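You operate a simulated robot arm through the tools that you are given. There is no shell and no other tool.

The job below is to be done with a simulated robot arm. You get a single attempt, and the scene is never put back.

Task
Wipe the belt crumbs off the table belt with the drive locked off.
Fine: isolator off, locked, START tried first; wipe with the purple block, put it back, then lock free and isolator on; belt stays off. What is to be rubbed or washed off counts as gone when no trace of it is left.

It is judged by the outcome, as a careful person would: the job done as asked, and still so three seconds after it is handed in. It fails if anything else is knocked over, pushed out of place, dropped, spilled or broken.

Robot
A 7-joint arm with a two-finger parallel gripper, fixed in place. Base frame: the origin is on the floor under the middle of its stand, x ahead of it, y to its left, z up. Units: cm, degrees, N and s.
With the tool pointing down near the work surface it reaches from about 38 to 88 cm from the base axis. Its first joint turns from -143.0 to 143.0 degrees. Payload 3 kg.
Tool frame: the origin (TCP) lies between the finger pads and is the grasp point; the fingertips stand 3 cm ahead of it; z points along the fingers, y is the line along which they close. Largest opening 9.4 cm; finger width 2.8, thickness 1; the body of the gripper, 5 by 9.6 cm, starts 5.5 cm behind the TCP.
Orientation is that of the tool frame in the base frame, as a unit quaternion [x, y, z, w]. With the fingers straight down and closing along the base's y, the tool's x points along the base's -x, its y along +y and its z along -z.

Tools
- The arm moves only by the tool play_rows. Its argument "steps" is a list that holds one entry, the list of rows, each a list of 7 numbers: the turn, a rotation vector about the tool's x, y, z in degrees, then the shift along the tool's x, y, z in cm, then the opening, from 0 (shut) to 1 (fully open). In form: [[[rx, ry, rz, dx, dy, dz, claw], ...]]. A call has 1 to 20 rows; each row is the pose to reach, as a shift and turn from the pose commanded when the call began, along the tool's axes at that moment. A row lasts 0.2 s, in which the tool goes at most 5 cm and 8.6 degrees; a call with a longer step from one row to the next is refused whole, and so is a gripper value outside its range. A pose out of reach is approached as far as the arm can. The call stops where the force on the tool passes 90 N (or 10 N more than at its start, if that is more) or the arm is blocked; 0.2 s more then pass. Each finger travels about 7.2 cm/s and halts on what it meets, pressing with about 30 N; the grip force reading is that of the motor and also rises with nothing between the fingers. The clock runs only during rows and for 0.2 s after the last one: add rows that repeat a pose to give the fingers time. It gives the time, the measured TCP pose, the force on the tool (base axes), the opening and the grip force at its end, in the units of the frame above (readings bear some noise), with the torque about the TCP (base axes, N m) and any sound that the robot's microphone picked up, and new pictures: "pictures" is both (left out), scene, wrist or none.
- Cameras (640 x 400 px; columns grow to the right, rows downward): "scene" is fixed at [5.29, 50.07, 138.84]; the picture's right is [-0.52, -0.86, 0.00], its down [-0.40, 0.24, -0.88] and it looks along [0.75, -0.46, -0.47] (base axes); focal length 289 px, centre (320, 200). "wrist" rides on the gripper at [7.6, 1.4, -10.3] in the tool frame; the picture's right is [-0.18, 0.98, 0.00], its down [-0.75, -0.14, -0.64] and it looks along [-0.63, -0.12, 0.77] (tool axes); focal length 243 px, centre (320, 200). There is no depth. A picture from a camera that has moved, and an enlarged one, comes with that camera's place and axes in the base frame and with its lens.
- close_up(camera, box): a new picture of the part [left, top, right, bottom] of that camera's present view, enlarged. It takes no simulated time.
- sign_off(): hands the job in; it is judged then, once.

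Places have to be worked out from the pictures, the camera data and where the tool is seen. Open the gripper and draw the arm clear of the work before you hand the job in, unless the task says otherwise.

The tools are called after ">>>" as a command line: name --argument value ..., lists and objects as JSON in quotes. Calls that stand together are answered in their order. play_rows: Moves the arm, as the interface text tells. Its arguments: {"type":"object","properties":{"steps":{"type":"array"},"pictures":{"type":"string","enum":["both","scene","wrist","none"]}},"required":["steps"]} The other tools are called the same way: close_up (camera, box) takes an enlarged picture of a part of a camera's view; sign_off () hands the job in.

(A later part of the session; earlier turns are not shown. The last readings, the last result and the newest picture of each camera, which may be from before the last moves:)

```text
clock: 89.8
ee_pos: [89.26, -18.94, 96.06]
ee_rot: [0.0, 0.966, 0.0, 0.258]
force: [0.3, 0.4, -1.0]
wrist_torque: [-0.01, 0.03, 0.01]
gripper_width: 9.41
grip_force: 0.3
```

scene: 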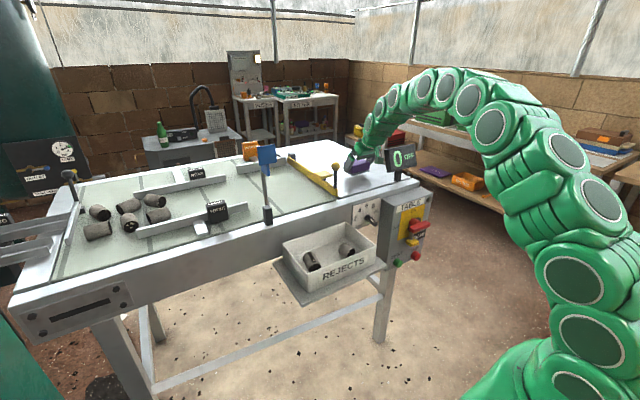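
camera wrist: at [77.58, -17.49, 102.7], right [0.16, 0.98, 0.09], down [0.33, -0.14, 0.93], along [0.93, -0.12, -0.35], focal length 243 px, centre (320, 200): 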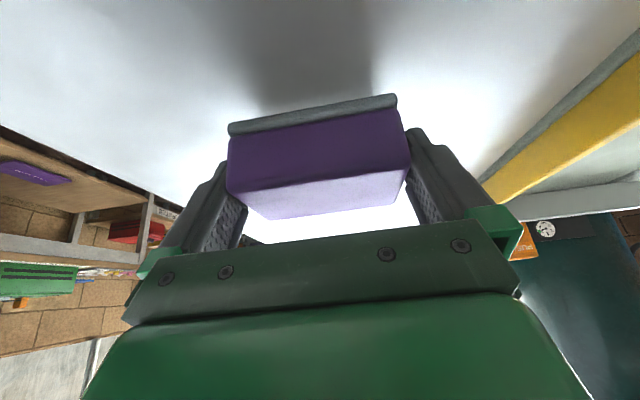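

>>> play_rows --steps '[[[0, 0, 0, 0.03, 0, 0.045, 1], [0, 0, 0, 0.05, 0, 0.087, 1], [0, 0, 0, 0.08, 0, 0.13, 1], [0, 0, 0, 0.08, 0, 0.13, 1]]]' --pictures "none"

>>> close_up --camera "scene" --box '[342, 158, 376, 181]'

```text
clock: 90.8
ee_pos: [89.46, -19.06, 95.92]
ee_rot: [-0.001, 0.966, 0.0, 0.26]
force: [0.3, -3.7, 13.8]
wrist_torque: [-0.06, -0.05, -0.06]
gripper_width: 9.42
grip_force: 0.2
```

```text
16.00 times, centred on (359, 170) of scene
camera zoom: at [5.29, 50.07, 138.84], right [-0.52, -0.86, 0.0], down [-0.4, 0.24, -0.88], along [0.75, -0.46, -0.47], focal length 4623 px, centre (-304, 688)
```

zoom: 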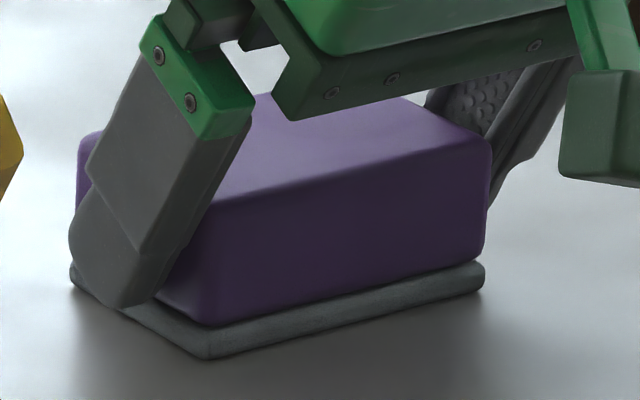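

The block is down with 13.8 N still transmitted and Fy=−3.7 N, so one pad is rubbing. I nudge toward −y in tiny steps to find the centred, rub-free position.

>>> play_rows --steps '[[[0, 0, 0, 0, -0.03, 0, 1], [0, 0, 0, 0, -0.03, 0, 1]]]' --pictures "none"

>>> play_rows --steps '[[[0, 0, 0, 0, -0.03, 0, 1], [0, 0, 0, 0, -0.03, 0, 1]]]' --pictures "none"

>>> play_rows --steps '[[[0, 0, 0, 0, -0.03, 0, 1], [0, 0, 0, 0, -0.03, 0, 1]]]' --pictures "none"

```text
clock: 91.4
ee_pos: [89.53, -19.15, 95.92]
ee_rot: [0.0, 0.966, 0.0, 0.259]
force: [2.6, -2.3, 15.0]
wrist_torque: [-0.04, -0.01, -0.06]
gripper_width: 9.41
grip_force: 0.6
```

```text
clock: 92.0
ee_pos: [89.46, -19.07, 95.99]
ee_rot: [0.001, 0.966, 0.0, 0.259]
force: [0.3, -1.4, 11.0]
wrist_torque: [0.0, 0.0, -0.05]
gripper_width: 9.42
grip_force: 0.0
```

```text
clock: 92.6
ee_pos: [89.38, -19.09, 95.97]
ee_rot: [-0.001, 0.966, 0.001, 0.259]
force: [0.8, 3.6, 7.7]
wrist_torque: [0.08, 0.04, 0.01]
gripper_width: 9.42
grip_force: 0.1
```

Fy flips sign here, so centre is about +0.02 back, and the vertical load is bleeding off with each nudge, meaning the pads do slip. I try rising in tiny steps while wiggling ±0.06 cm in y so neither pad can drag the block up.

>>> play_rows --steps '[[[0, 0, 0, -0.015, 0.08, -0.026, 1], [0, 0, 0, -0.03, -0.05, -0.052, 1], [0, 0, 0, -0.045, 0.08, -0.078, 1], [0, 0, 0, -0.06, -0.05, -0.104, 1], [0, 0, 0, -0.075, 0.08, -0.13, 1], [0, 0, 0, -0.09, -0.05, -0.156, 1], [0, 0, 0, -0.105, 0.08, -0.182, 1], [0, 0, 0, -0.12, -0.05, -0.208, 1], [0, 0, 0, -0.135, 0.08, -0.234, 1], [0, 0, 0, -0.15, -0.05, -0.26, 1], [0, 0, 0, -0.165, 0.08, -0.286, 1], [0, 0, 0, -0.18, -0.05, -0.312, 1], [0, 0, 0, -0.195, 0.08, -0.338, 1], [0, 0, 0, -0.21, -0.05, -0.364, 1], [0, 0, 0, -0.225, 0.08, -0.39, 1], [0, 0, 0, -0.24, -0.05, -0.416, 1], [0, 0, 0, -0.25, 0.02, -0.433, 1]]]' --pictures "wrist"

>>> close_up --camera "scene" --box '[342, 158, 376, 181]'

```text
clock: 96.2
ee_pos: [89.32, -19.33, 96.48]
ee_rot: [0.0, 0.966, 0.0, 0.259]
force: [0.4, -0.5, -0.6]
wrist_torque: [-0.03, 0.02, -0.01]
gripper_width: 9.41
grip_force: 0.1
camera wrist: at [77.7, -17.8, 101.41], right [0.16, 0.98, 0.09], down [0.33, -0.14, 0.93], along [0.93, -0.12, -0.35], focal length 243 px, centre (320, 200)
```

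wrist: 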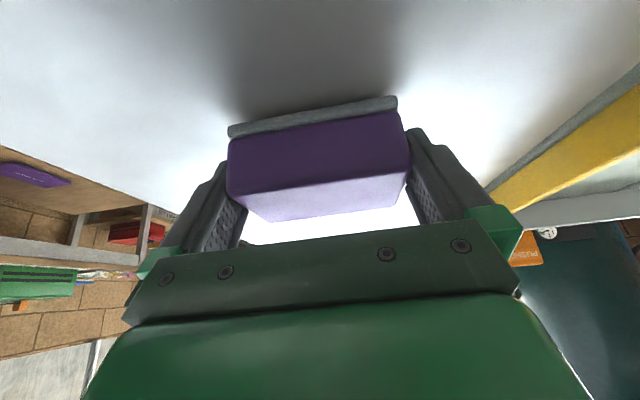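

```text
16.00 times, centred on (359, 170) of scene
camera zoom: at [5.29, 50.07, 138.84], right [-0.52, -0.86, 0.0], down [-0.4, 0.24, -0.88], along [0.75, -0.46, -0.47], focal length 4623 px, centre (-304, 688)
```

zoom: 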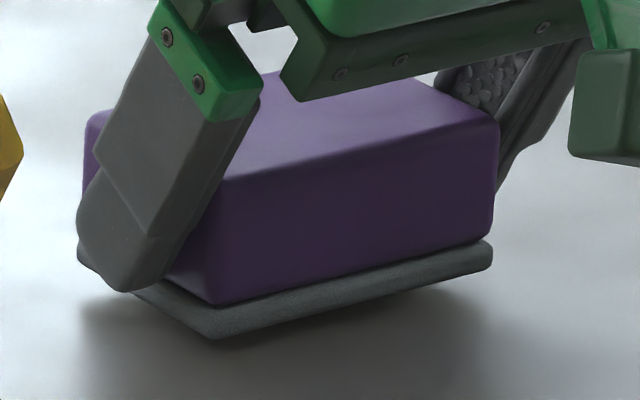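

The block still follows the fully open fingers, so it's a true interference fit and I need something fixed to hold it while the fingers slide off. I study the table's fixed features for a suitable narrow stop.

>>> close_up --camera "scene" --box '[120, 150, 280, 250]'

>>> close_up --camera "scene" --box '[300, 160, 450, 254]'

>>> close_up --camera "scene" --box '[225, 135, 345, 210]'

```text
4.00 times, centred on (200, 200) of scene
camera zoom: at [5.29, 50.07, 138.84], right [-0.52, -0.86, 0.0], down [-0.4, 0.24, -0.88], along [0.75, -0.46, -0.47], focal length 1156 px, centre (800, 200)
```

zoom: 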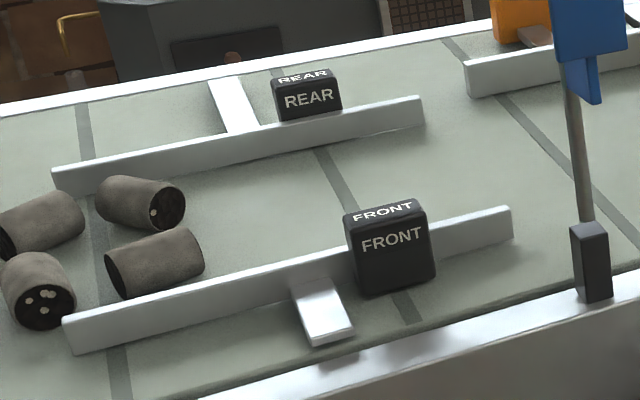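

```text
4.26 times, centred on (375, 207) of scene
camera zoom: at [5.29, 50.07, 138.84], right [-0.52, -0.86, 0.0], down [-0.4, 0.24, -0.88], along [0.75, -0.46, -0.47], focal length 1230 px, centre (86, 170)
```

zoom: 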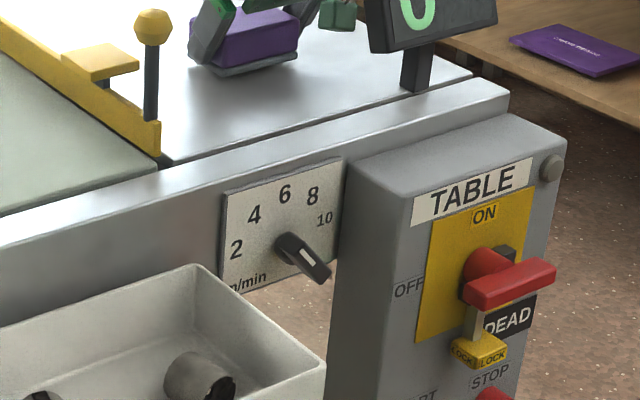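

```text
5.33 times, centred on (285, 172) of scene
camera zoom: at [5.29, 50.07, 138.84], right [-0.52, -0.86, 0.0], down [-0.4, 0.24, -0.88], along [0.75, -0.46, -0.47], focal length 1541 px, centre (507, 347)
```

zoom: 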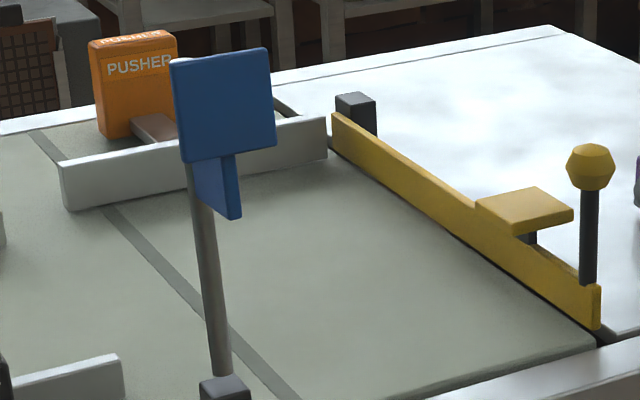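

The rails and boxes look like adjustable guides and the gate seems hinged, so I shouldn't push on any of them. First I try a harmless trick with the block about 0.5 cm above the table: rapid close/open cycles, to see whether the block slips down each time the pads unload.

>>> play_rows --steps '[[[0, 0, 0, 0, 0, 0, 0.5], [0, 0, 0, 0, 0, 0, 1], [0, 0, 0, 0, 0, 0, 0.5], [0, 0, 0, 0, 0, 0, 1], [0, 0, 0, 0, 0, 0, 0.5], [0, 0, 0, 0, 0, 0, 1], [0, 0, 0, 0, 0, 0, 0.5], [0, 0, 0, 0, 0, 0, 1], [0, 0, 0, 0, 0, 0, 0.5], [0, 0, 0, 0, 0, 0, 1], [0, 0, 0, 0, 0, 0, 0.5], [0, 0, 0, 0, 0, 0, 1], [0, 0, 0, 0, 0, 0, 0.5], [0, 0, 0, 0, 0, 0, 1], [0, 0, 0, 0, 0, 0, 0.5], [0, 0, 0, 0, 0, 0, 1]]]' --pictures "wrist"

>>> close_up --camera "scene" --box '[342, 158, 376, 181]'

```text
clock: 99.6
ee_pos: [89.32, -19.29, 96.37]
ee_rot: [0.0, 0.966, 0.0, 0.259]
force: [-0.5, -0.2, -0.9]
wrist_torque: [0.02, 0.0, 0.01]
gripper_width: 9.42
grip_force: 0.1
camera wrist: at [77.7, -17.8, 101.4], right [0.16, 0.98, 0.09], down [0.33, -0.14, 0.93], along [0.93, -0.12, -0.35], focal length 243 px, centre (320, 200)
```

wrist: 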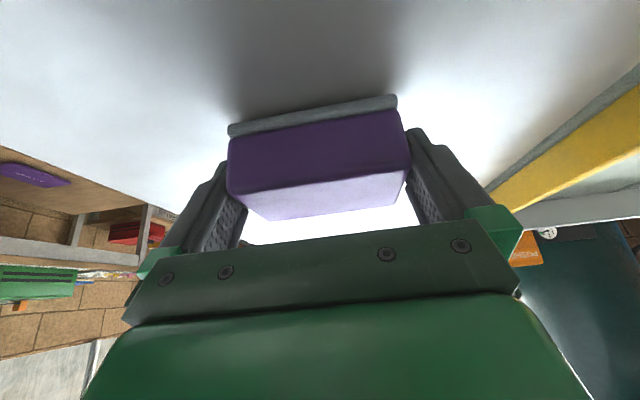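

```text
16.00 times, centred on (359, 170) of scene
camera zoom: at [5.29, 50.07, 138.84], right [-0.52, -0.86, 0.0], down [-0.4, 0.24, -0.88], along [0.75, -0.46, -0.47], focal length 4623 px, centre (-304, 688)
```

zoom: 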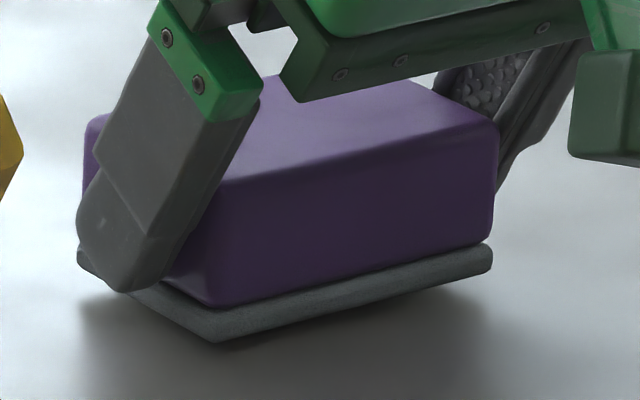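

There seems to be a small slip downward of about 1 mm over eight cycles. I combine it with inertia: open while jerking upward, close while stopping and coming back down, working 1.4 to 5.4 cm above the table.

>>> play_rows --steps '[[[0, 0, 0, -0.25, 0.2, -0.433, 0.5], [0, 0, 0, -0.5, 0.2, -0.866, 0.5], [0, 0, 0, -2.5, 0.2, -4.33, 1], [0, 0, 0, -2.5, 0.2, -4.33, 0.5], [0, 0, 0, -0.5, 0.2, -0.866, 0.5], [0, 0, 0, -2.5, 0.2, -4.33, 1], [0, 0, 0, -2.5, 0.2, -4.33, 0.5], [0, 0, 0, -0.5, 0.2, -0.866, 0.5], [0, 0, 0, -2.5, 0.2, -4.33, 1], [0, 0, 0, -2.5, 0.2, -4.33, 0.5], [0, 0, 0, -0.5, 0.2, -0.866, 0.5], [0, 0, 0, -0.5, 0.2, -0.866, 0.5]]]' --pictures "wrist"

>>> close_up --camera "wrist" --box '[170, 60, 470, 250]'

>>> close_up --camera "scene" --box '[335, 140, 399, 185]'

```text
clock: 102.2
ee_pos: [89.41, -19.16, 97.28]
ee_rot: [0.0, 0.966, 0.0, 0.259]
force: [-0.1, 0.1, 0.3]
wrist_torque: [-0.03, 0.03, 0.01]
gripper_width: 9.32
grip_force: 30.0
camera wrist: at [77.76, -17.55, 102.29], right [0.16, 0.98, 0.09], down [0.33, -0.14, 0.93], along [0.93, -0.12, -0.35], focal length 243 px, centre (320, 200)
```

wrist: 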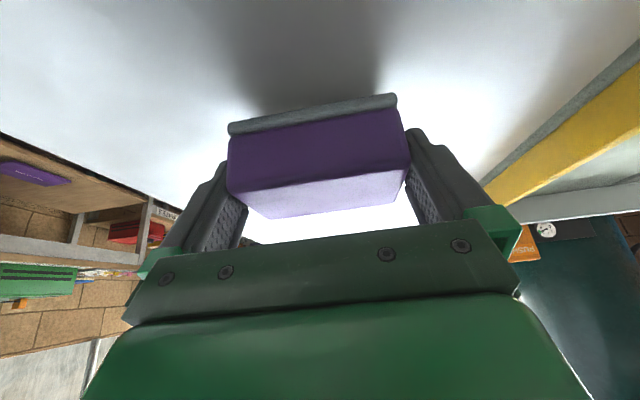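

```text
2.11 times, centred on (320, 155) of wrist
camera zoom: at [77.76, -17.55, 102.29], right [0.16, 0.98, 0.09], down [0.33, -0.14, 0.93], along [0.93, -0.12, -0.35], focal length 511 px, centre (320, 295)
```

zoom: 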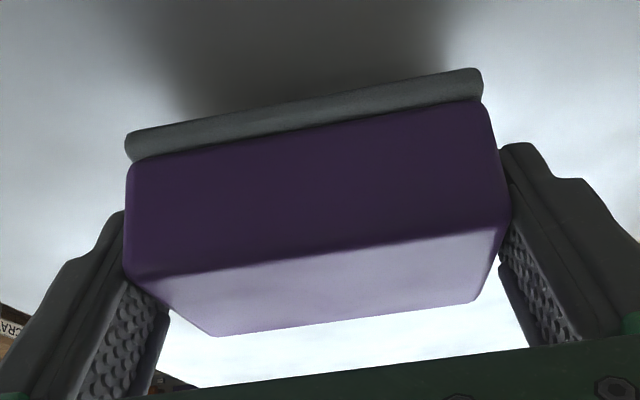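

```text
8.89 times, centred on (367, 162) of scene
camera zoom: at [5.29, 50.07, 138.84], right [-0.52, -0.86, 0.0], down [-0.4, 0.24, -0.88], along [0.75, -0.46, -0.47], focal length 2568 px, centre (-98, 533)
```

zoom: 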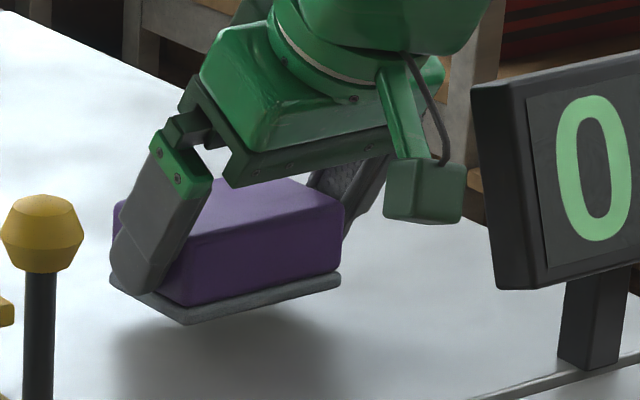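

Careful comparison suggests roughly 1.4 mm of downward slip so far. I run a longer series of 6 jerk cycles to measure the rate against this last zoomed picture.

>>> play_rows --steps '[[[0, 0, 0, -2.4, 0, -4.16, 1], [0, 0, 0, -2.4, 0, -4.16, 0.5], [0, 0, 0, 0, 0, 0, 0.5], [0, 0, 0, -2.4, 0, -4.16, 1], [0, 0, 0, -2.4, 0, -4.16, 0.5], [0, 0, 0, 0, 0, 0, 0.5], [0, 0, 0, -2.4, 0, -4.16, 1], [0, 0, 0, -2.4, 0, -4.16, 0.5], [0, 0, 0, 0, 0, 0, 0.5], [0, 0, 0, -2.4, 0, -4.16, 1], [0, 0, 0, -2.4, 0, -4.16, 0.5], [0, 0, 0, 0, 0, 0, 0.5], [0, 0, 0, -2.4, 0, -4.16, 1], [0, 0, 0, -2.4, 0, -4.16, 0.5], [0, 0, 0, 0, 0, 0, 0.5], [0, 0, 0, -2.4, 0, -4.16, 1], [0, 0, 0, -2.4, 0, -4.16, 0.5], [0, 0, 0, 0, 0, 0, 0.5], [0, 0, 0, 0, 0, 0, 0.5]]]' --pictures "none"

>>> close_up --camera "wrist" --box '[170, 60, 470, 250]'

```text
clock: 106.2
ee_pos: [89.38, -18.7, 97.17]
ee_rot: [0.0, 0.966, -0.001, 0.259]
force: [0.9, 0.8, -0.5]
wrist_torque: [0.03, 0.0, 0.0]
gripper_width: 9.34
grip_force: 30.3
```

```text
2.11 times, centred on (320, 155) of wrist
camera zoom: at [77.59, -17.32, 102.23], right [0.16, 0.98, 0.09], down [0.33, -0.14, 0.93], along [0.93, -0.12, -0.35], focal length 511 px, centre (320, 295)
```

zoom: 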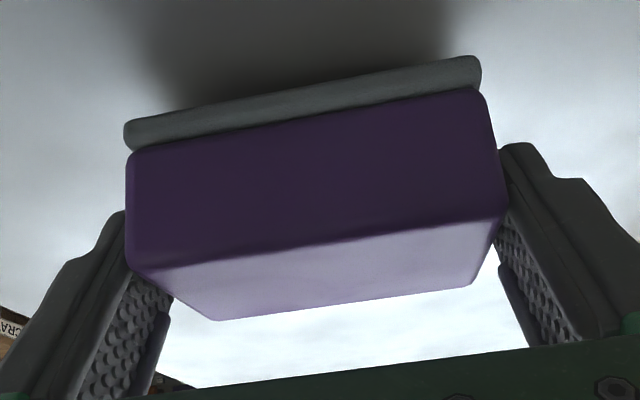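

That works well: about 0.37 cm of downward slip in 6 cycles. I raise the working height by 1 cm and run 9 faster open-up/close-down cycles.

>>> play_rows --steps '[[[0, 0, 0, -0.5, 0, -0.866, 0.5], [0, 0, 0, -2.9, 0, -5.02, 1], [0, 0, 0, -0.5, 0, -0.866, 0.5], [0, 0, 0, -2.9, 0, -5.02, 1], [0, 0, 0, -0.5, 0, -0.866, 0.5], [0, 0, 0, -2.9, 0, -5.02, 1], [0, 0, 0, -0.5, 0, -0.866, 0.5], [0, 0, 0, -2.9, 0, -5.02, 1], [0, 0, 0, -0.5, 0, -0.866, 0.5], [0, 0, 0, -2.9, 0, -5.02, 1], [0, 0, 0, -0.5, 0, -0.866, 0.5], [0, 0, 0, -2.9, 0, -5.02, 1], [0, 0, 0, -0.5, 0, -0.866, 0.5], [0, 0, 0, -0.5, 0, -0.866, 0.5]]]' --pictures "none"

>>> close_up --camera "wrist" --box '[170, 60, 470, 250]'

>>> close_up --camera "scene" --box '[335, 140, 399, 185]'

```text
clock: 109.2
ee_pos: [89.32, -18.65, 98.35]
ee_rot: [0.0, 0.966, 0.0, 0.259]
force: [-0.1, 1.1, 0.0]
wrist_torque: [0.04, 0.02, -0.03]
gripper_width: 9.33
grip_force: 30.3
```

```text
2.11 times, centred on (320, 155) of wrist
camera zoom: at [77.66, -17.11, 103.23], right [0.16, 0.98, 0.09], down [0.33, -0.14, 0.93], along [0.93, -0.12, -0.35], focal length 511 px, centre (320, 295)
```

zoom: 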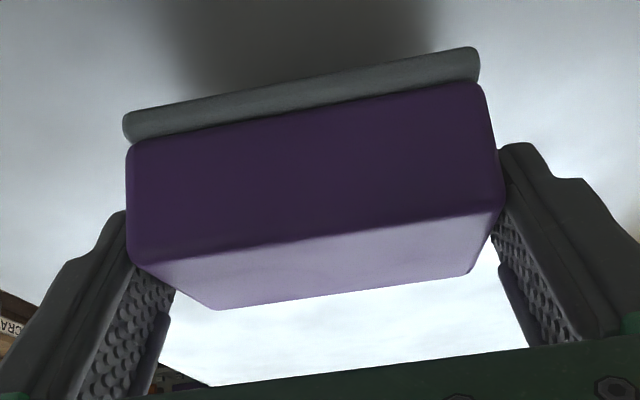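

```text
8.89 times, centred on (367, 162) of scene
camera zoom: at [5.29, 50.07, 138.84], right [-0.52, -0.86, 0.0], down [-0.4, 0.24, -0.88], along [0.75, -0.46, -0.47], focal length 2568 px, centre (-98, 533)
```

zoom: 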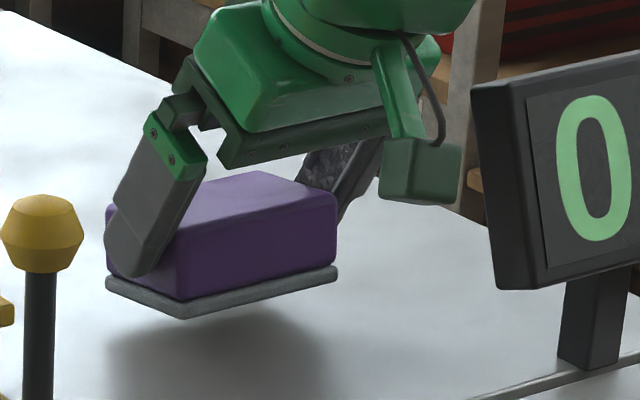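

The slip continues (about 0.28 cm more). I keep going with 9 cycles, raising the base slightly to stay clear of the table.

>>> play_rows --steps '[[[0, 0, 0, -2.7, 0, -4.68, 1], [0, 0, 0, -0.25, 0, -0.43, 0.5], [0, 0, 0, -2.7, 0, -4.68, 1], [0, 0, 0, -0.25, 0, -0.43, 0.5], [0, 0, 0, -2.7, 0, -4.68, 1], [0, 0, 0, -0.25, 0, -0.43, 0.5], [0, 0, 0, -2.7, 0, -4.68, 1], [0, 0, 0, -0.25, 0, -0.43, 0.5], [0, 0, 0, -2.7, 0, -4.68, 1], [0, 0, 0, -0.25, 0, -0.43, 0.5], [0, 0, 0, -2.7, 0, -4.68, 1], [0, 0, 0, -0.25, 0, -0.43, 0.5], [0, 0, 0, -2.7, 0, -4.68, 1], [0, 0, 0, -0.25, 0, -0.43, 0.5], [0, 0, 0, -2.7, 0, -4.68, 1], [0, 0, 0, -0.25, 0, -0.43, 0.5], [0, 0, 0, -2.7, 0, -4.68, 1], [0, 0, 0, -0.25, 0, -0.43, 0.5], [0, 0, 0, -0.25, 0, -0.43, 0.5]]]' --pictures "none"

>>> close_up --camera "wrist" --box '[170, 60, 470, 250]'

>>> close_up --camera "scene" --box '[335, 140, 399, 185]'

```text
refused: row 1 steps farther than a row can; nothing moved
```

```text
2.11 times, centred on (320, 155) of wrist
camera zoom: at [77.66, -17.11, 103.23], right [0.16, 0.98, 0.09], down [0.33, -0.14, 0.93], along [0.93, -0.12, -0.35], focal length 511 px, centre (320, 295)
```

zoom: 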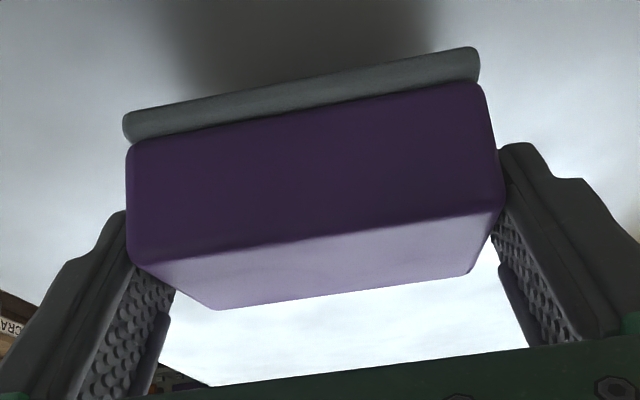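

```text
8.89 times, centred on (367, 162) of scene
camera zoom: at [5.29, 50.07, 138.84], right [-0.52, -0.86, 0.0], down [-0.4, 0.24, -0.88], along [0.75, -0.46, -0.47], focal length 2568 px, centre (-98, 533)
```

zoom: 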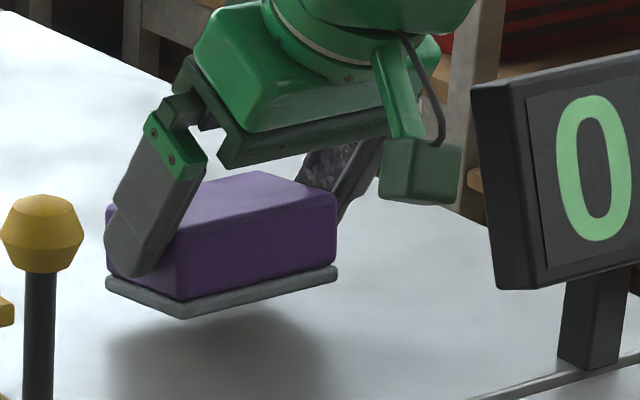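

The first step was too long. I add a lead-in row and repeat.

>>> play_rows --steps '[[[0, 0, 0, -0.2, 0, -0.35, 0.5], [0, 0, 0, -2.65, 0, -4.59, 1], [0, 0, 0, -0.2, 0, -0.35, 0.5], [0, 0, 0, -2.65, 0, -4.59, 1], [0, 0, 0, -0.2, 0, -0.35, 0.5], [0, 0, 0, -2.65, 0, -4.59, 1], [0, 0, 0, -0.2, 0, -0.35, 0.5], [0, 0, 0, -2.65, 0, -4.59, 1], [0, 0, 0, -0.2, 0, -0.35, 0.5], [0, 0, 0, -2.65, 0, -4.59, 1], [0, 0, 0, -0.2, 0, -0.35, 0.5], [0, 0, 0, -2.65, 0, -4.59, 1], [0, 0, 0, -0.2, 0, -0.35, 0.5], [0, 0, 0, -2.65, 0, -4.59, 1], [0, 0, 0, -0.2, 0, -0.35, 0.5], [0, 0, 0, -2.65, 0, -4.59, 1], [0, 0, 0, -0.2, 0, -0.35, 0.5], [0, 0, 0, -2.65, 0, -4.59, 1], [0, 0, 0, -0.2, 0, -0.35, 0.5], [0, 0, 0, -0.2, 0, -0.35, 0.5]]]' --pictures "none"

>>> close_up --camera "wrist" --box '[170, 60, 470, 250]'

>>> close_up --camera "scene" --box '[335, 140, 399, 185]'

```text
clock: 113.4
ee_pos: [89.11, -19.16, 99.05]
ee_rot: [0.001, 0.966, 0.0, 0.258]
force: [-0.1, -0.1, -0.7]
wrist_torque: [-0.03, 0.04, 0.0]
gripper_width: 9.34
grip_force: 29.9
```

```text
2.11 times, centred on (320, 155) of wrist
camera zoom: at [77.47, -17.61, 103.93], right [0.16, 0.98, 0.09], down [0.33, -0.14, 0.93], along [0.93, -0.12, -0.35], focal length 511 px, centre (320, 295)
```

zoom: 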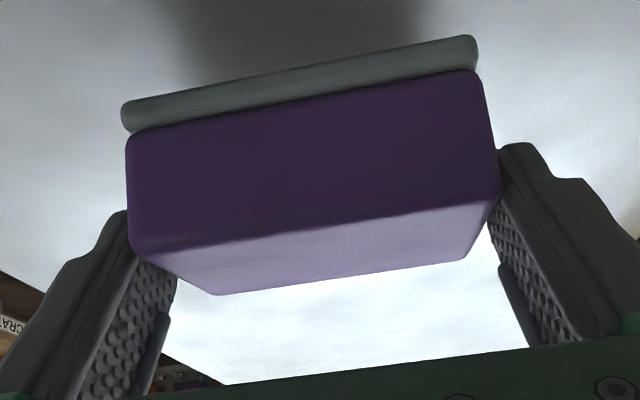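

```text
8.89 times, centred on (367, 162) of scene
camera zoom: at [5.29, 50.07, 138.84], right [-0.52, -0.86, 0.0], down [-0.4, 0.24, -0.88], along [0.75, -0.46, -0.47], focal length 2568 px, centre (-98, 533)
```

zoom: 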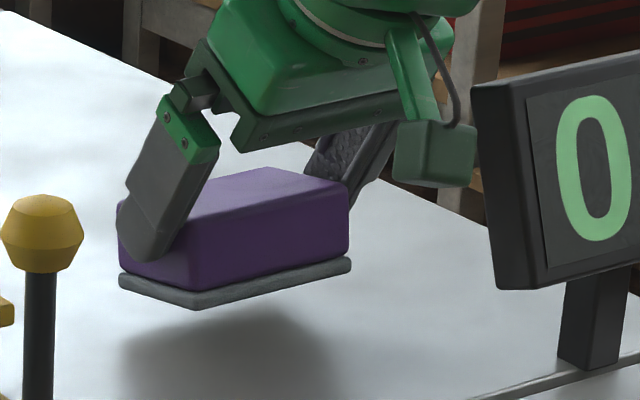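

Another 0.35 cm or so. I continue with the same series; the block bottom is about 1.7 cm above the table.

>>> play_rows --steps '[[[0, 0, 0, 0.2, 0, 0.35, 0.5], [0, 0, 0, -2.25, 0, -3.9, 1], [0, 0, 0, 0.2, 0, 0.35, 0.5], [0, 0, 0, -2.25, 0, -3.9, 1], [0, 0, 0, 0.2, 0, 0.35, 0.5], [0, 0, 0, -2.25, 0, -3.9, 1], [0, 0, 0, 0.2, 0, 0.35, 0.5], [0, 0, 0, -2.25, 0, -3.9, 1], [0, 0, 0, 0.2, 0, 0.35, 0.5], [0, 0, 0, -2.25, 0, -3.9, 1], [0, 0, 0, 0.2, 0, 0.35, 0.5], [0, 0, 0, -2.25, 0, -3.9, 1], [0, 0, 0, 0.2, 0, 0.35, 0.5], [0, 0, 0, -2.25, 0, -3.9, 1], [0, 0, 0, 0.2, 0, 0.35, 0.5], [0, 0, 0, -2.25, 0, -3.9, 1], [0, 0, 0, 0.2, 0, 0.35, 0.5], [0, 0, 0, -2.25, 0, -3.9, 1], [0, 0, 0, 0.2, 0, 0.35, 0.5], [0, 0, 0, 0.2, 0, 0.35, 0.5]]]' --pictures "none"

>>> close_up --camera "wrist" --box '[170, 60, 470, 250]'

>>> close_up --camera "scene" --box '[335, 140, 399, 185]'

```text
clock: 117.6
ee_pos: [89.7, -18.64, 99.65]
ee_rot: [0.0, 0.964, -0.002, 0.267]
force: [0.8, 3.8, 14.7]
wrist_torque: [0.22, -0.01, 0.04]
gripper_width: 4.77
grip_force: 0.5
stopped in row 20: the force on the tool passed its limit at 94 N (the readings are from after the stop); the commanded pose is now the measured one
```

```text
2.11 times, centred on (320, 155) of wrist
camera zoom: at [78.03, -17.19, 104.41], right [0.16, 0.98, 0.09], down [0.31, -0.14, 0.94], along [0.94, -0.12, -0.33], focal length 511 px, centre (320, 295)
```

zoom: 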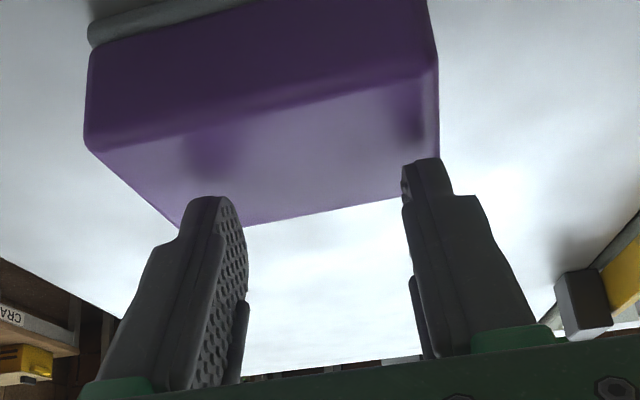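

```text
8.89 times, centred on (367, 162) of scene
camera zoom: at [5.29, 50.07, 138.84], right [-0.52, -0.86, 0.0], down [-0.4, 0.24, -0.88], along [0.75, -0.46, -0.47], focal length 2568 px, centre (-98, 533)
```

zoom: 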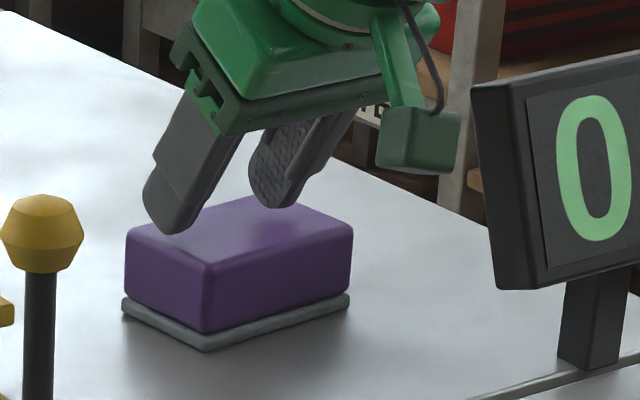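

The block slipped free and is sitting flat on the table at essentially its original place; the closing fingers then came down on its top and the arm stopped. I lift straight up off the block.

>>> play_rows --steps '[[[0, 0, 0, -0.5, 0, -0.87, 0.5], [0, 0, 0, -1.5, 0, -2.6, 0.5], [0, 0, 0, -3.0, 0, -5.2, 0.5], [0, 0, 0, -4.5, 0, -7.8, 0.5], [0, 0, 0, -4.5, 0, -7.8, 0.5]]]'

>>> close_up --camera "scene" --box '[265, 150, 385, 220]'

>>> close_up --camera "scene" --box '[335, 145, 385, 185]'

```text
clock: 118.8
ee_pos: [89.67, -19.09, 108.46]
ee_rot: [0.001, 0.964, -0.001, 0.266]
force: [0.1, 0.8, -0.1]
wrist_torque: [-0.05, -0.03, -0.01]
gripper_width: 4.68
grip_force: 0.0
camera wrist: at [77.86, -17.58, 113.29], right [0.16, 0.98, 0.09], down [0.32, -0.14, 0.94], along [0.93, -0.12, -0.33], focal length 243 px, centre (320, 200)
```

scene: 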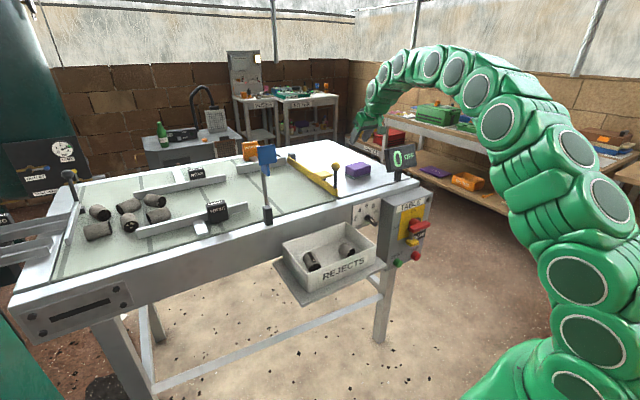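
wrist: 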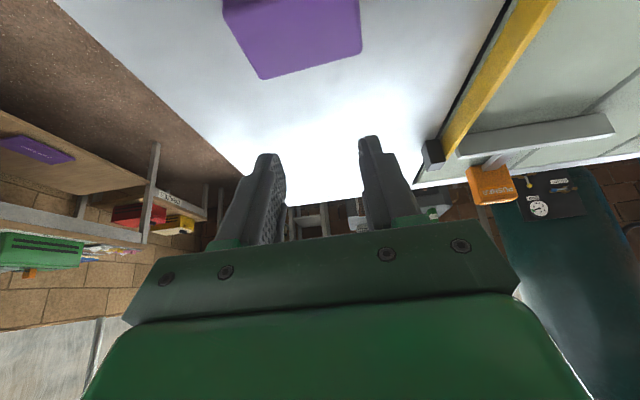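

```text
5.33 times, centred on (325, 185) of scene
camera zoom: at [5.29, 50.07, 138.84], right [-0.52, -0.86, 0.0], down [-0.4, 0.24, -0.88], along [0.75, -0.46, -0.47], focal length 1541 px, centre (293, 280)
```

zoom: 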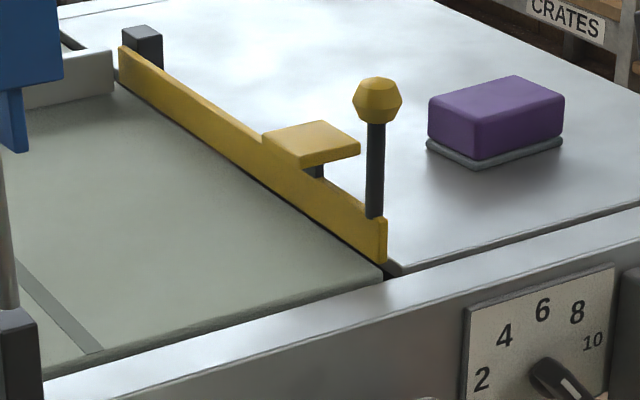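

```text
10.00 times, centred on (360, 165) of scene
camera zoom: at [5.29, 50.07, 138.84], right [-0.52, -0.86, 0.0], down [-0.4, 0.24, -0.88], along [0.75, -0.46, -0.47], focal length 2889 px, centre (-80, 550)
```

zoom: 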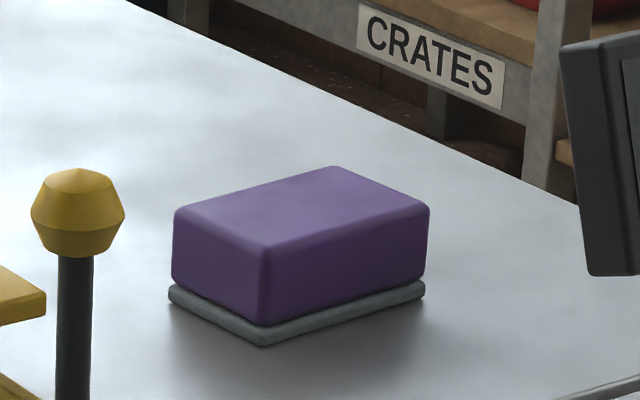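

The block is back within about half a centimetre of where it was, and the belt is clean. Now I retreat up and back toward the panel to free the lock.

>>> play_rows --steps '[[[0, 1, 0, 1.9, 0.5, -3.6, 0.5], [0, 3, 0, 3.9, 1.0, -7.2, 0.5], [0, 5, 0, 5.9, 1.5, -10.8, 0.5], [0, 7, 0, 7.9, 2.0, -14.4, 0.5], [0, 9, 0, 9.9, 2.5, -18.0, 0.5], [0, 11, 0, 11.73, 3, -21.6, 0.5], [0, 11, 0, 11.73, 3, -21.6, 0.5]]]' --pictures "wrist"

>>> close_up --camera "wrist" --box '[260, 40, 560, 230]'

```text
clock: 120.4
ee_pos: [68.44, -15.86, 120.73]
ee_rot: [0.0, 0.985, -0.001, 0.172]
force: [-1.0, 0.5, -0.1]
wrist_torque: [0.02, 0.02, 0.02]
gripper_width: 4.71
grip_force: 0.1
camera wrist: at [57.83, -14.43, 127.69], right [0.17, 0.98, 0.06], down [0.49, -0.14, 0.86], along [0.85, -0.12, -0.51], focal length 243 px, centre (320, 200)
```

wrist: 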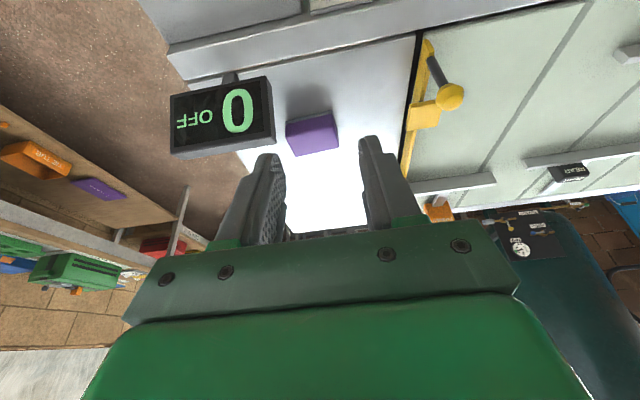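

```text
2.11 times, centred on (410, 135) of wrist
camera zoom: at [57.83, -14.43, 127.69], right [0.17, 0.98, 0.06], down [0.49, -0.14, 0.86], along [0.85, -0.12, -0.51], focal length 511 px, centre (130, 337)
```

zoom: 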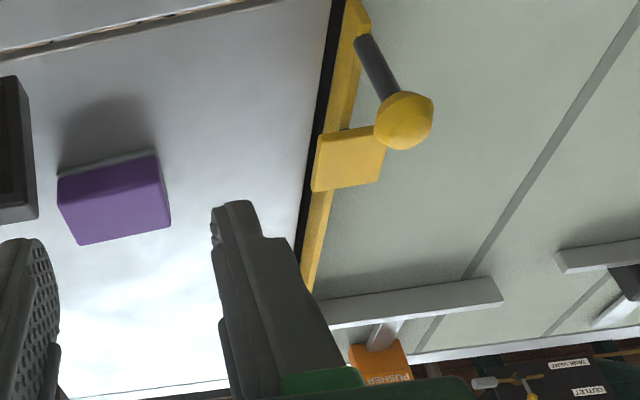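

From the same vantage as before, the block matches its original position and the belt area is clean. I retrace the path back to a horizontal tool in front of the panel.

>>> play_rows --steps '[[[0, -6, 0, 0, -1, 0, 0.5], [0, -14, 0, 0.94, -3, -0.34, 0.6], [0, -22, 0, 1.88, -5, -0.68, 0.65], [0, -30, 0, 2.82, -7, -1.03, 0.65], [0, -38, 0, 4.1, -9, -0.43, 0.65], [0, -46, 0, 6.67, -11, 0.77, 0.65], [0, -54, 0, 9.23, -13, 1.96, 0.65], [0, -62, 0, 11.79, -15, 3.16, 0.65], [0, -70, 0, 14.36, -16, 4.36, 0.65], [0, -70, 0, 14.36, -16, 4.36, 0.65]]]'

```text
clock: 122.6
ee_pos: [56.27, -31.58, 112.39]
ee_rot: [0.0, 0.707, -0.001, 0.707]
force: [-0.5, 0.1, -0.7]
wrist_torque: [-0.01, 0.0, -0.02]
gripper_width: 6.12
grip_force: 0.1
camera wrist: at [46.21, -30.19, 104.59], right [0.0, 0.98, 0.18], down [-0.64, -0.14, 0.75], along [0.77, -0.12, 0.63], focal length 243 px, centre (320, 200)
```

scene: 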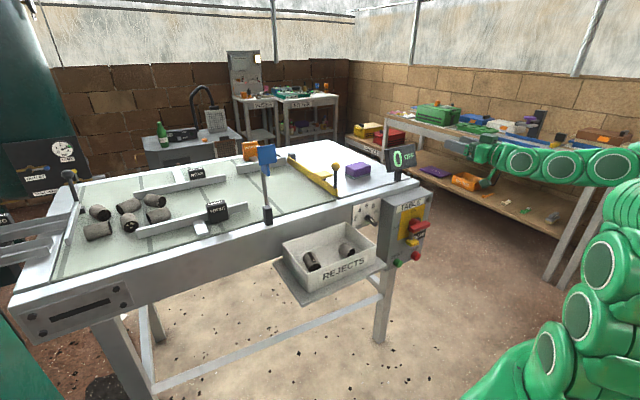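
wrist: 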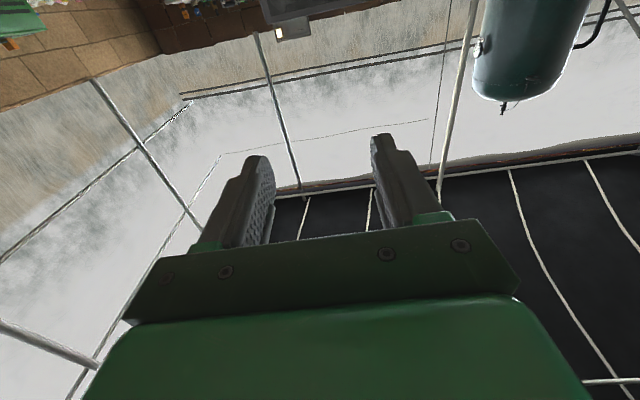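

Now I descend in front of the panel (tips at x≈59, just ahead of the handle) to the lock-tab height.

>>> play_rows --steps '[[[0, 0, 0, 4, 0, -0.3, 0.65], [0, 0, 0, 8.4, 0, -0.5, 0.65], [0, 0, 0, 12.8, 0, -0.5, 0.65], [0, 0, 0, 17.2, 0, -0.5, 0.65], [0, 0, 0, 21.6, 0, -0.5, 0.65], [0, 0, 0, 26, 0, -0.5, 0.65], [0, 0, 0, 30.4, 0.8, -0.5, 0.65], [0, 0, 0, 34, 2.4, -0.5, 0.65], [0, 0, 0, 37, 3.8, -0.5, 0.65], [0, 0, 0, 39.4, 4.5, -0.3, 0.65], [0, 0, 0, 39.4, 4.5, -0.3, 0.65]]]'

>>> close_up --camera "wrist" --box '[200, 0, 450, 240]'

```text
clock: 125.0
ee_pos: [55.87, -27.18, 72.61]
ee_rot: [0.0, 0.708, -0.001, 0.706]
force: [0.1, 0.4, 0.1]
wrist_torque: [-0.01, 0.01, 0.05]
gripper_width: 6.09
grip_force: 0.1
out of reach, approached as far as the arm can: row 2, 3
camera wrist: at [45.63, -25.79, 64.87], right [0.0, 0.98, 0.18], down [-0.64, -0.14, 0.76], along [0.77, -0.12, 0.63], focal length 243 px, centre (320, 200)
```

scene: 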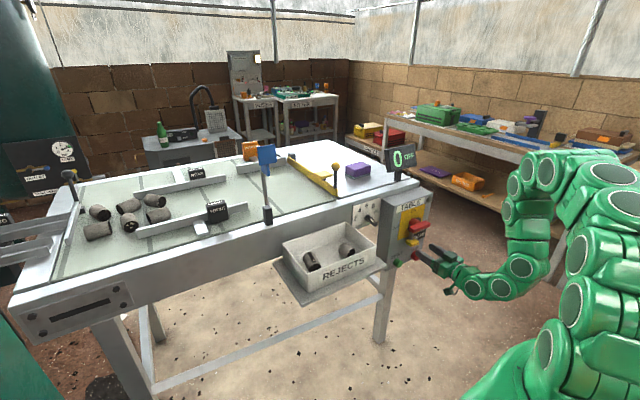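
wrist: 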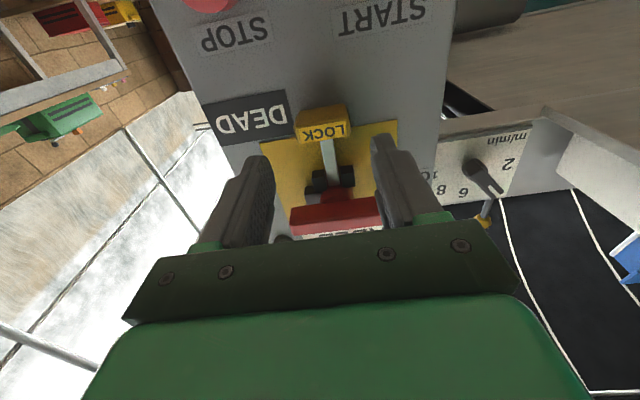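

```text
1.67 times, centred on (325, 120) of wrist
camera zoom: at [45.63, -25.79, 64.87], right [0.0, 0.98, 0.18], down [-0.64, -0.14, 0.76], along [0.77, -0.12, 0.63], focal length 404 px, centre (312, 333)
```

zoom: 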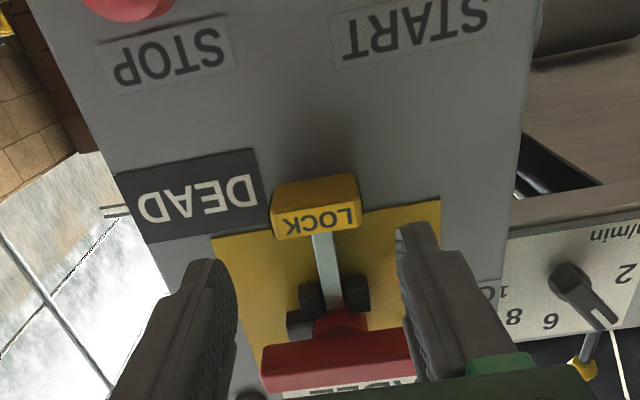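

The gripper is aligned with the raised lock tab. I advance, straddle and grip it.

>>> play_rows --steps '[[[0, 0, 0, -0.35, 0.12, 1.6, 0.65], [0, 0, 0, -0.35, 0.12, 3.2, 0.65], [0, 0, 0, -0.35, 0.12, 4.75, 0.65], [0, 0, 0, -0.35, 0.12, 4.75, 0.65], [0, 0, 0, -0.35, 0.12, 4.75, 0.4], [0, 0, 0, -0.35, 0.12, 4.75, 0.2], [0, 0, 0, -0.35, 0.12, 4.75, 0.2]]]' --pictures "wrist"

```text
clock: 126.6
ee_pos: [60.79, -27.03, 72.98]
ee_rot: [-0.002, 0.708, 0.001, 0.706]
force: [15.3, 30.1, -0.5]
wrist_torque: [0.56, -0.09, 0.23]
gripper_width: 3.97
grip_force: 45.2
camera wrist: at [50.55, -25.6, 65.34], right [0.0, 0.98, 0.18], down [-0.64, -0.14, 0.76], along [0.77, -0.12, 0.63], focal length 243 px, centre (320, 200)
```

wrist: 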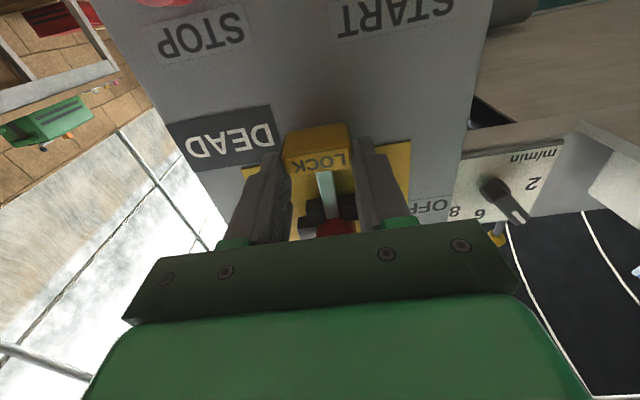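

Tab gripped (3.97 cm). I slide the bolt back down about 2.9 cm to its original free position.

>>> play_rows --steps '[[[0, 0, 0, 0.35, 0, 0, 0.2], [0, 0, 0, 0.7, 0, 0, 0.2], [0, 0, 0, 1.05, 0, 0, 0.2], [0, 0, 0, 1.4, 0, 0, 0.2], [0, 0, 0, 1.75, 0, 0, 0.2], [0, 0, 0, 2.1, 0, 0, 0.2], [0, 0, 0, 2.45, 0, 0, 0.2], [0, 0, 0, 2.75, 0, 0, 0.2], [0, 0, 0, 2.95, 0, 0, 0.2], [0, 0, 0, 2.95, 0, 0, 0.2]]]'

>>> close_up --camera "scene" --box '[380, 195, 440, 275]'

```text
clock: 128.8
ee_pos: [60.75, -27.05, 69.92]
ee_rot: [-0.001, 0.707, 0.0, 0.707]
force: [18.7, 42.9, 40.3]
wrist_torque: [0.68, -0.89, 0.34]
gripper_width: 3.99
grip_force: 45.1
camera wrist: at [50.59, -25.61, 62.3], right [0.0, 0.98, 0.18], down [-0.64, -0.14, 0.75], along [0.77, -0.11, 0.63], focal length 243 px, centre (320, 200)
```

scene: 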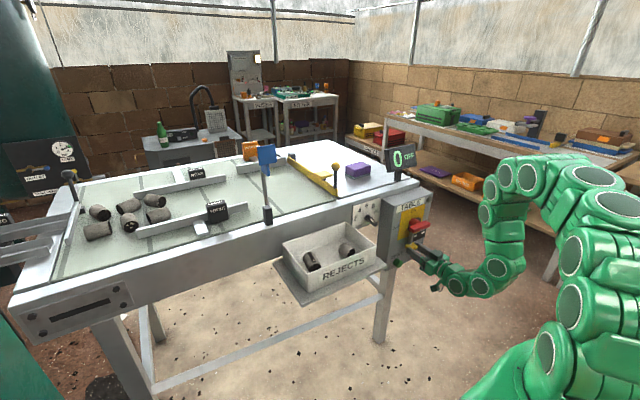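
wrist: 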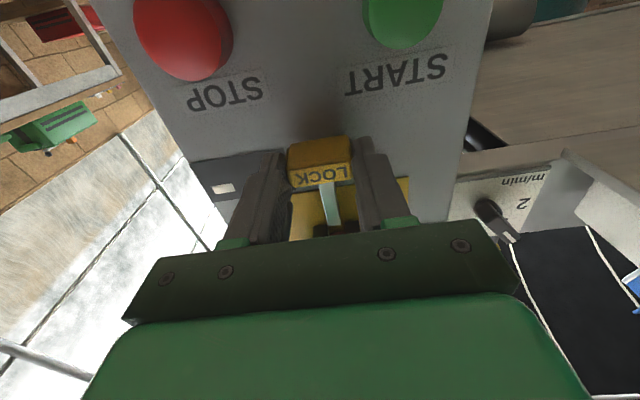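

```text
5.00 times, centred on (410, 235) of scene
camera zoom: at [5.29, 50.07, 138.84], right [-0.52, -0.86, 0.0], down [-0.4, 0.24, -0.88], along [0.75, -0.46, -0.47], focal length 1445 px, centre (-130, 25)
```

zoom: 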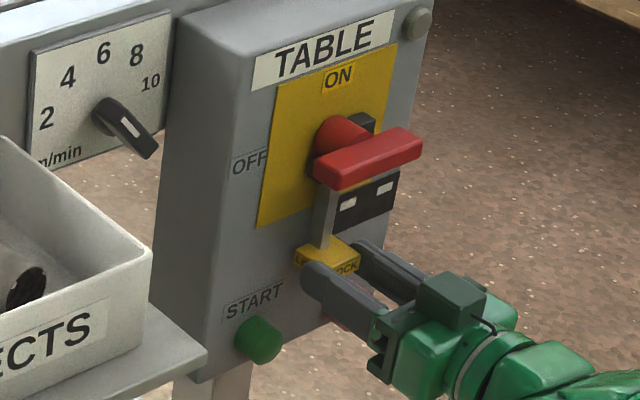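

The bolt is at its lower stop (original z≈70), so the lock is free. I release and back off.

>>> play_rows --steps '[[[0, 0, 0, -0.12, 0, 0, 0.3], [0, 0, 0, -0.12, 0, 0, 0.65], [0, 0, 0, -0.12, 0, 0, 0.65], [0, 0, 0, -0.12, 0, -1.5, 0.65], [0, 0, 0, -0.12, 0, -3, 0.65], [0, 0, 0, -0.12, 0, -4.7, 0.65], [0, 0, 0, -0.12, 0, -4.7, 0.65]]]'

>>> close_up --camera "wrist" --box '[200, 0, 450, 240]'

>>> close_up --camera "scene" --box '[380, 195, 440, 275]'

```text
clock: 130.4
ee_pos: [56.17, -27.0, 70.15]
ee_rot: [-0.001, 0.708, 0.0, 0.706]
force: [0.6, -0.4, -0.5]
wrist_torque: [-0.04, 0.0, 0.0]
gripper_width: 6.1
grip_force: 0.0
camera wrist: at [45.96, -25.64, 62.5], right [0.0, 0.98, 0.18], down [-0.64, -0.14, 0.76], along [0.77, -0.12, 0.63], focal length 243 px, centre (320, 200)
```

scene: 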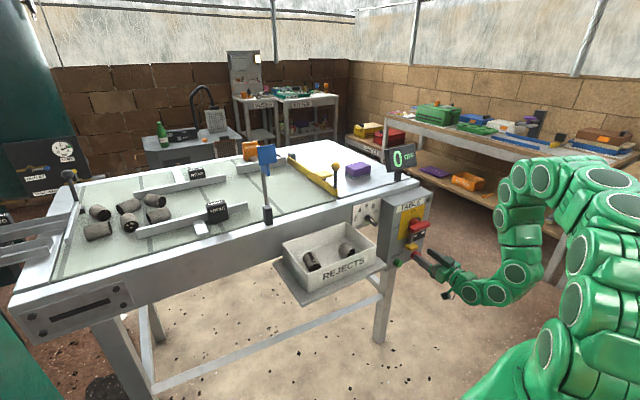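
wrist: 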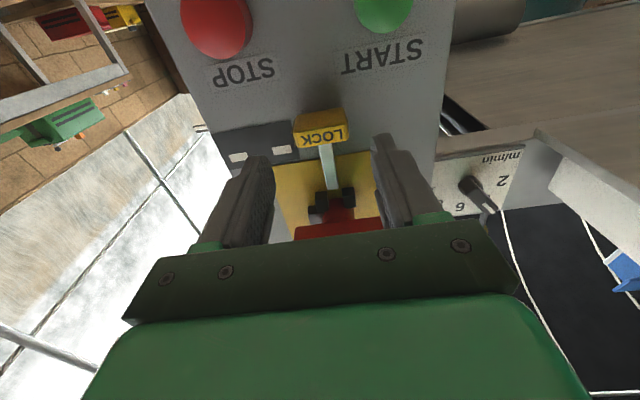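

```text
1.67 times, centred on (325, 120) of wrist
camera zoom: at [45.96, -25.64, 62.5], right [0.0, 0.98, 0.18], down [-0.64, -0.14, 0.76], along [0.77, -0.12, 0.63], focal length 404 px, centre (312, 333)
```

zoom: 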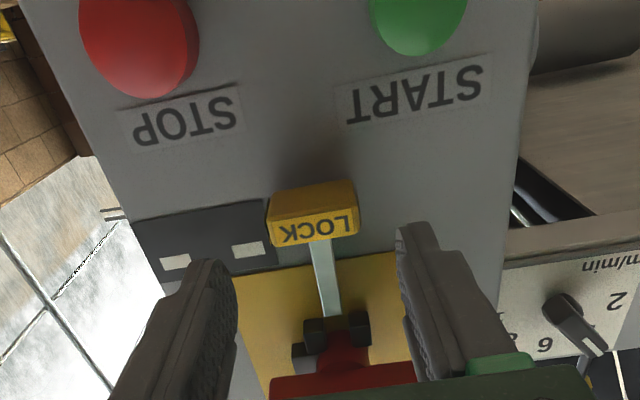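

```text
5.00 times, centred on (410, 235) of scene
camera zoom: at [5.29, 50.07, 138.84], right [-0.52, -0.86, 0.0], down [-0.4, 0.24, -0.88], along [0.75, -0.46, -0.47], focal length 1445 px, centre (-130, 25)
```

zoom: 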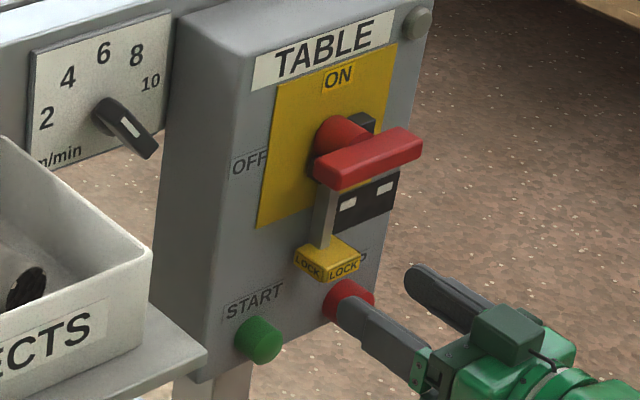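

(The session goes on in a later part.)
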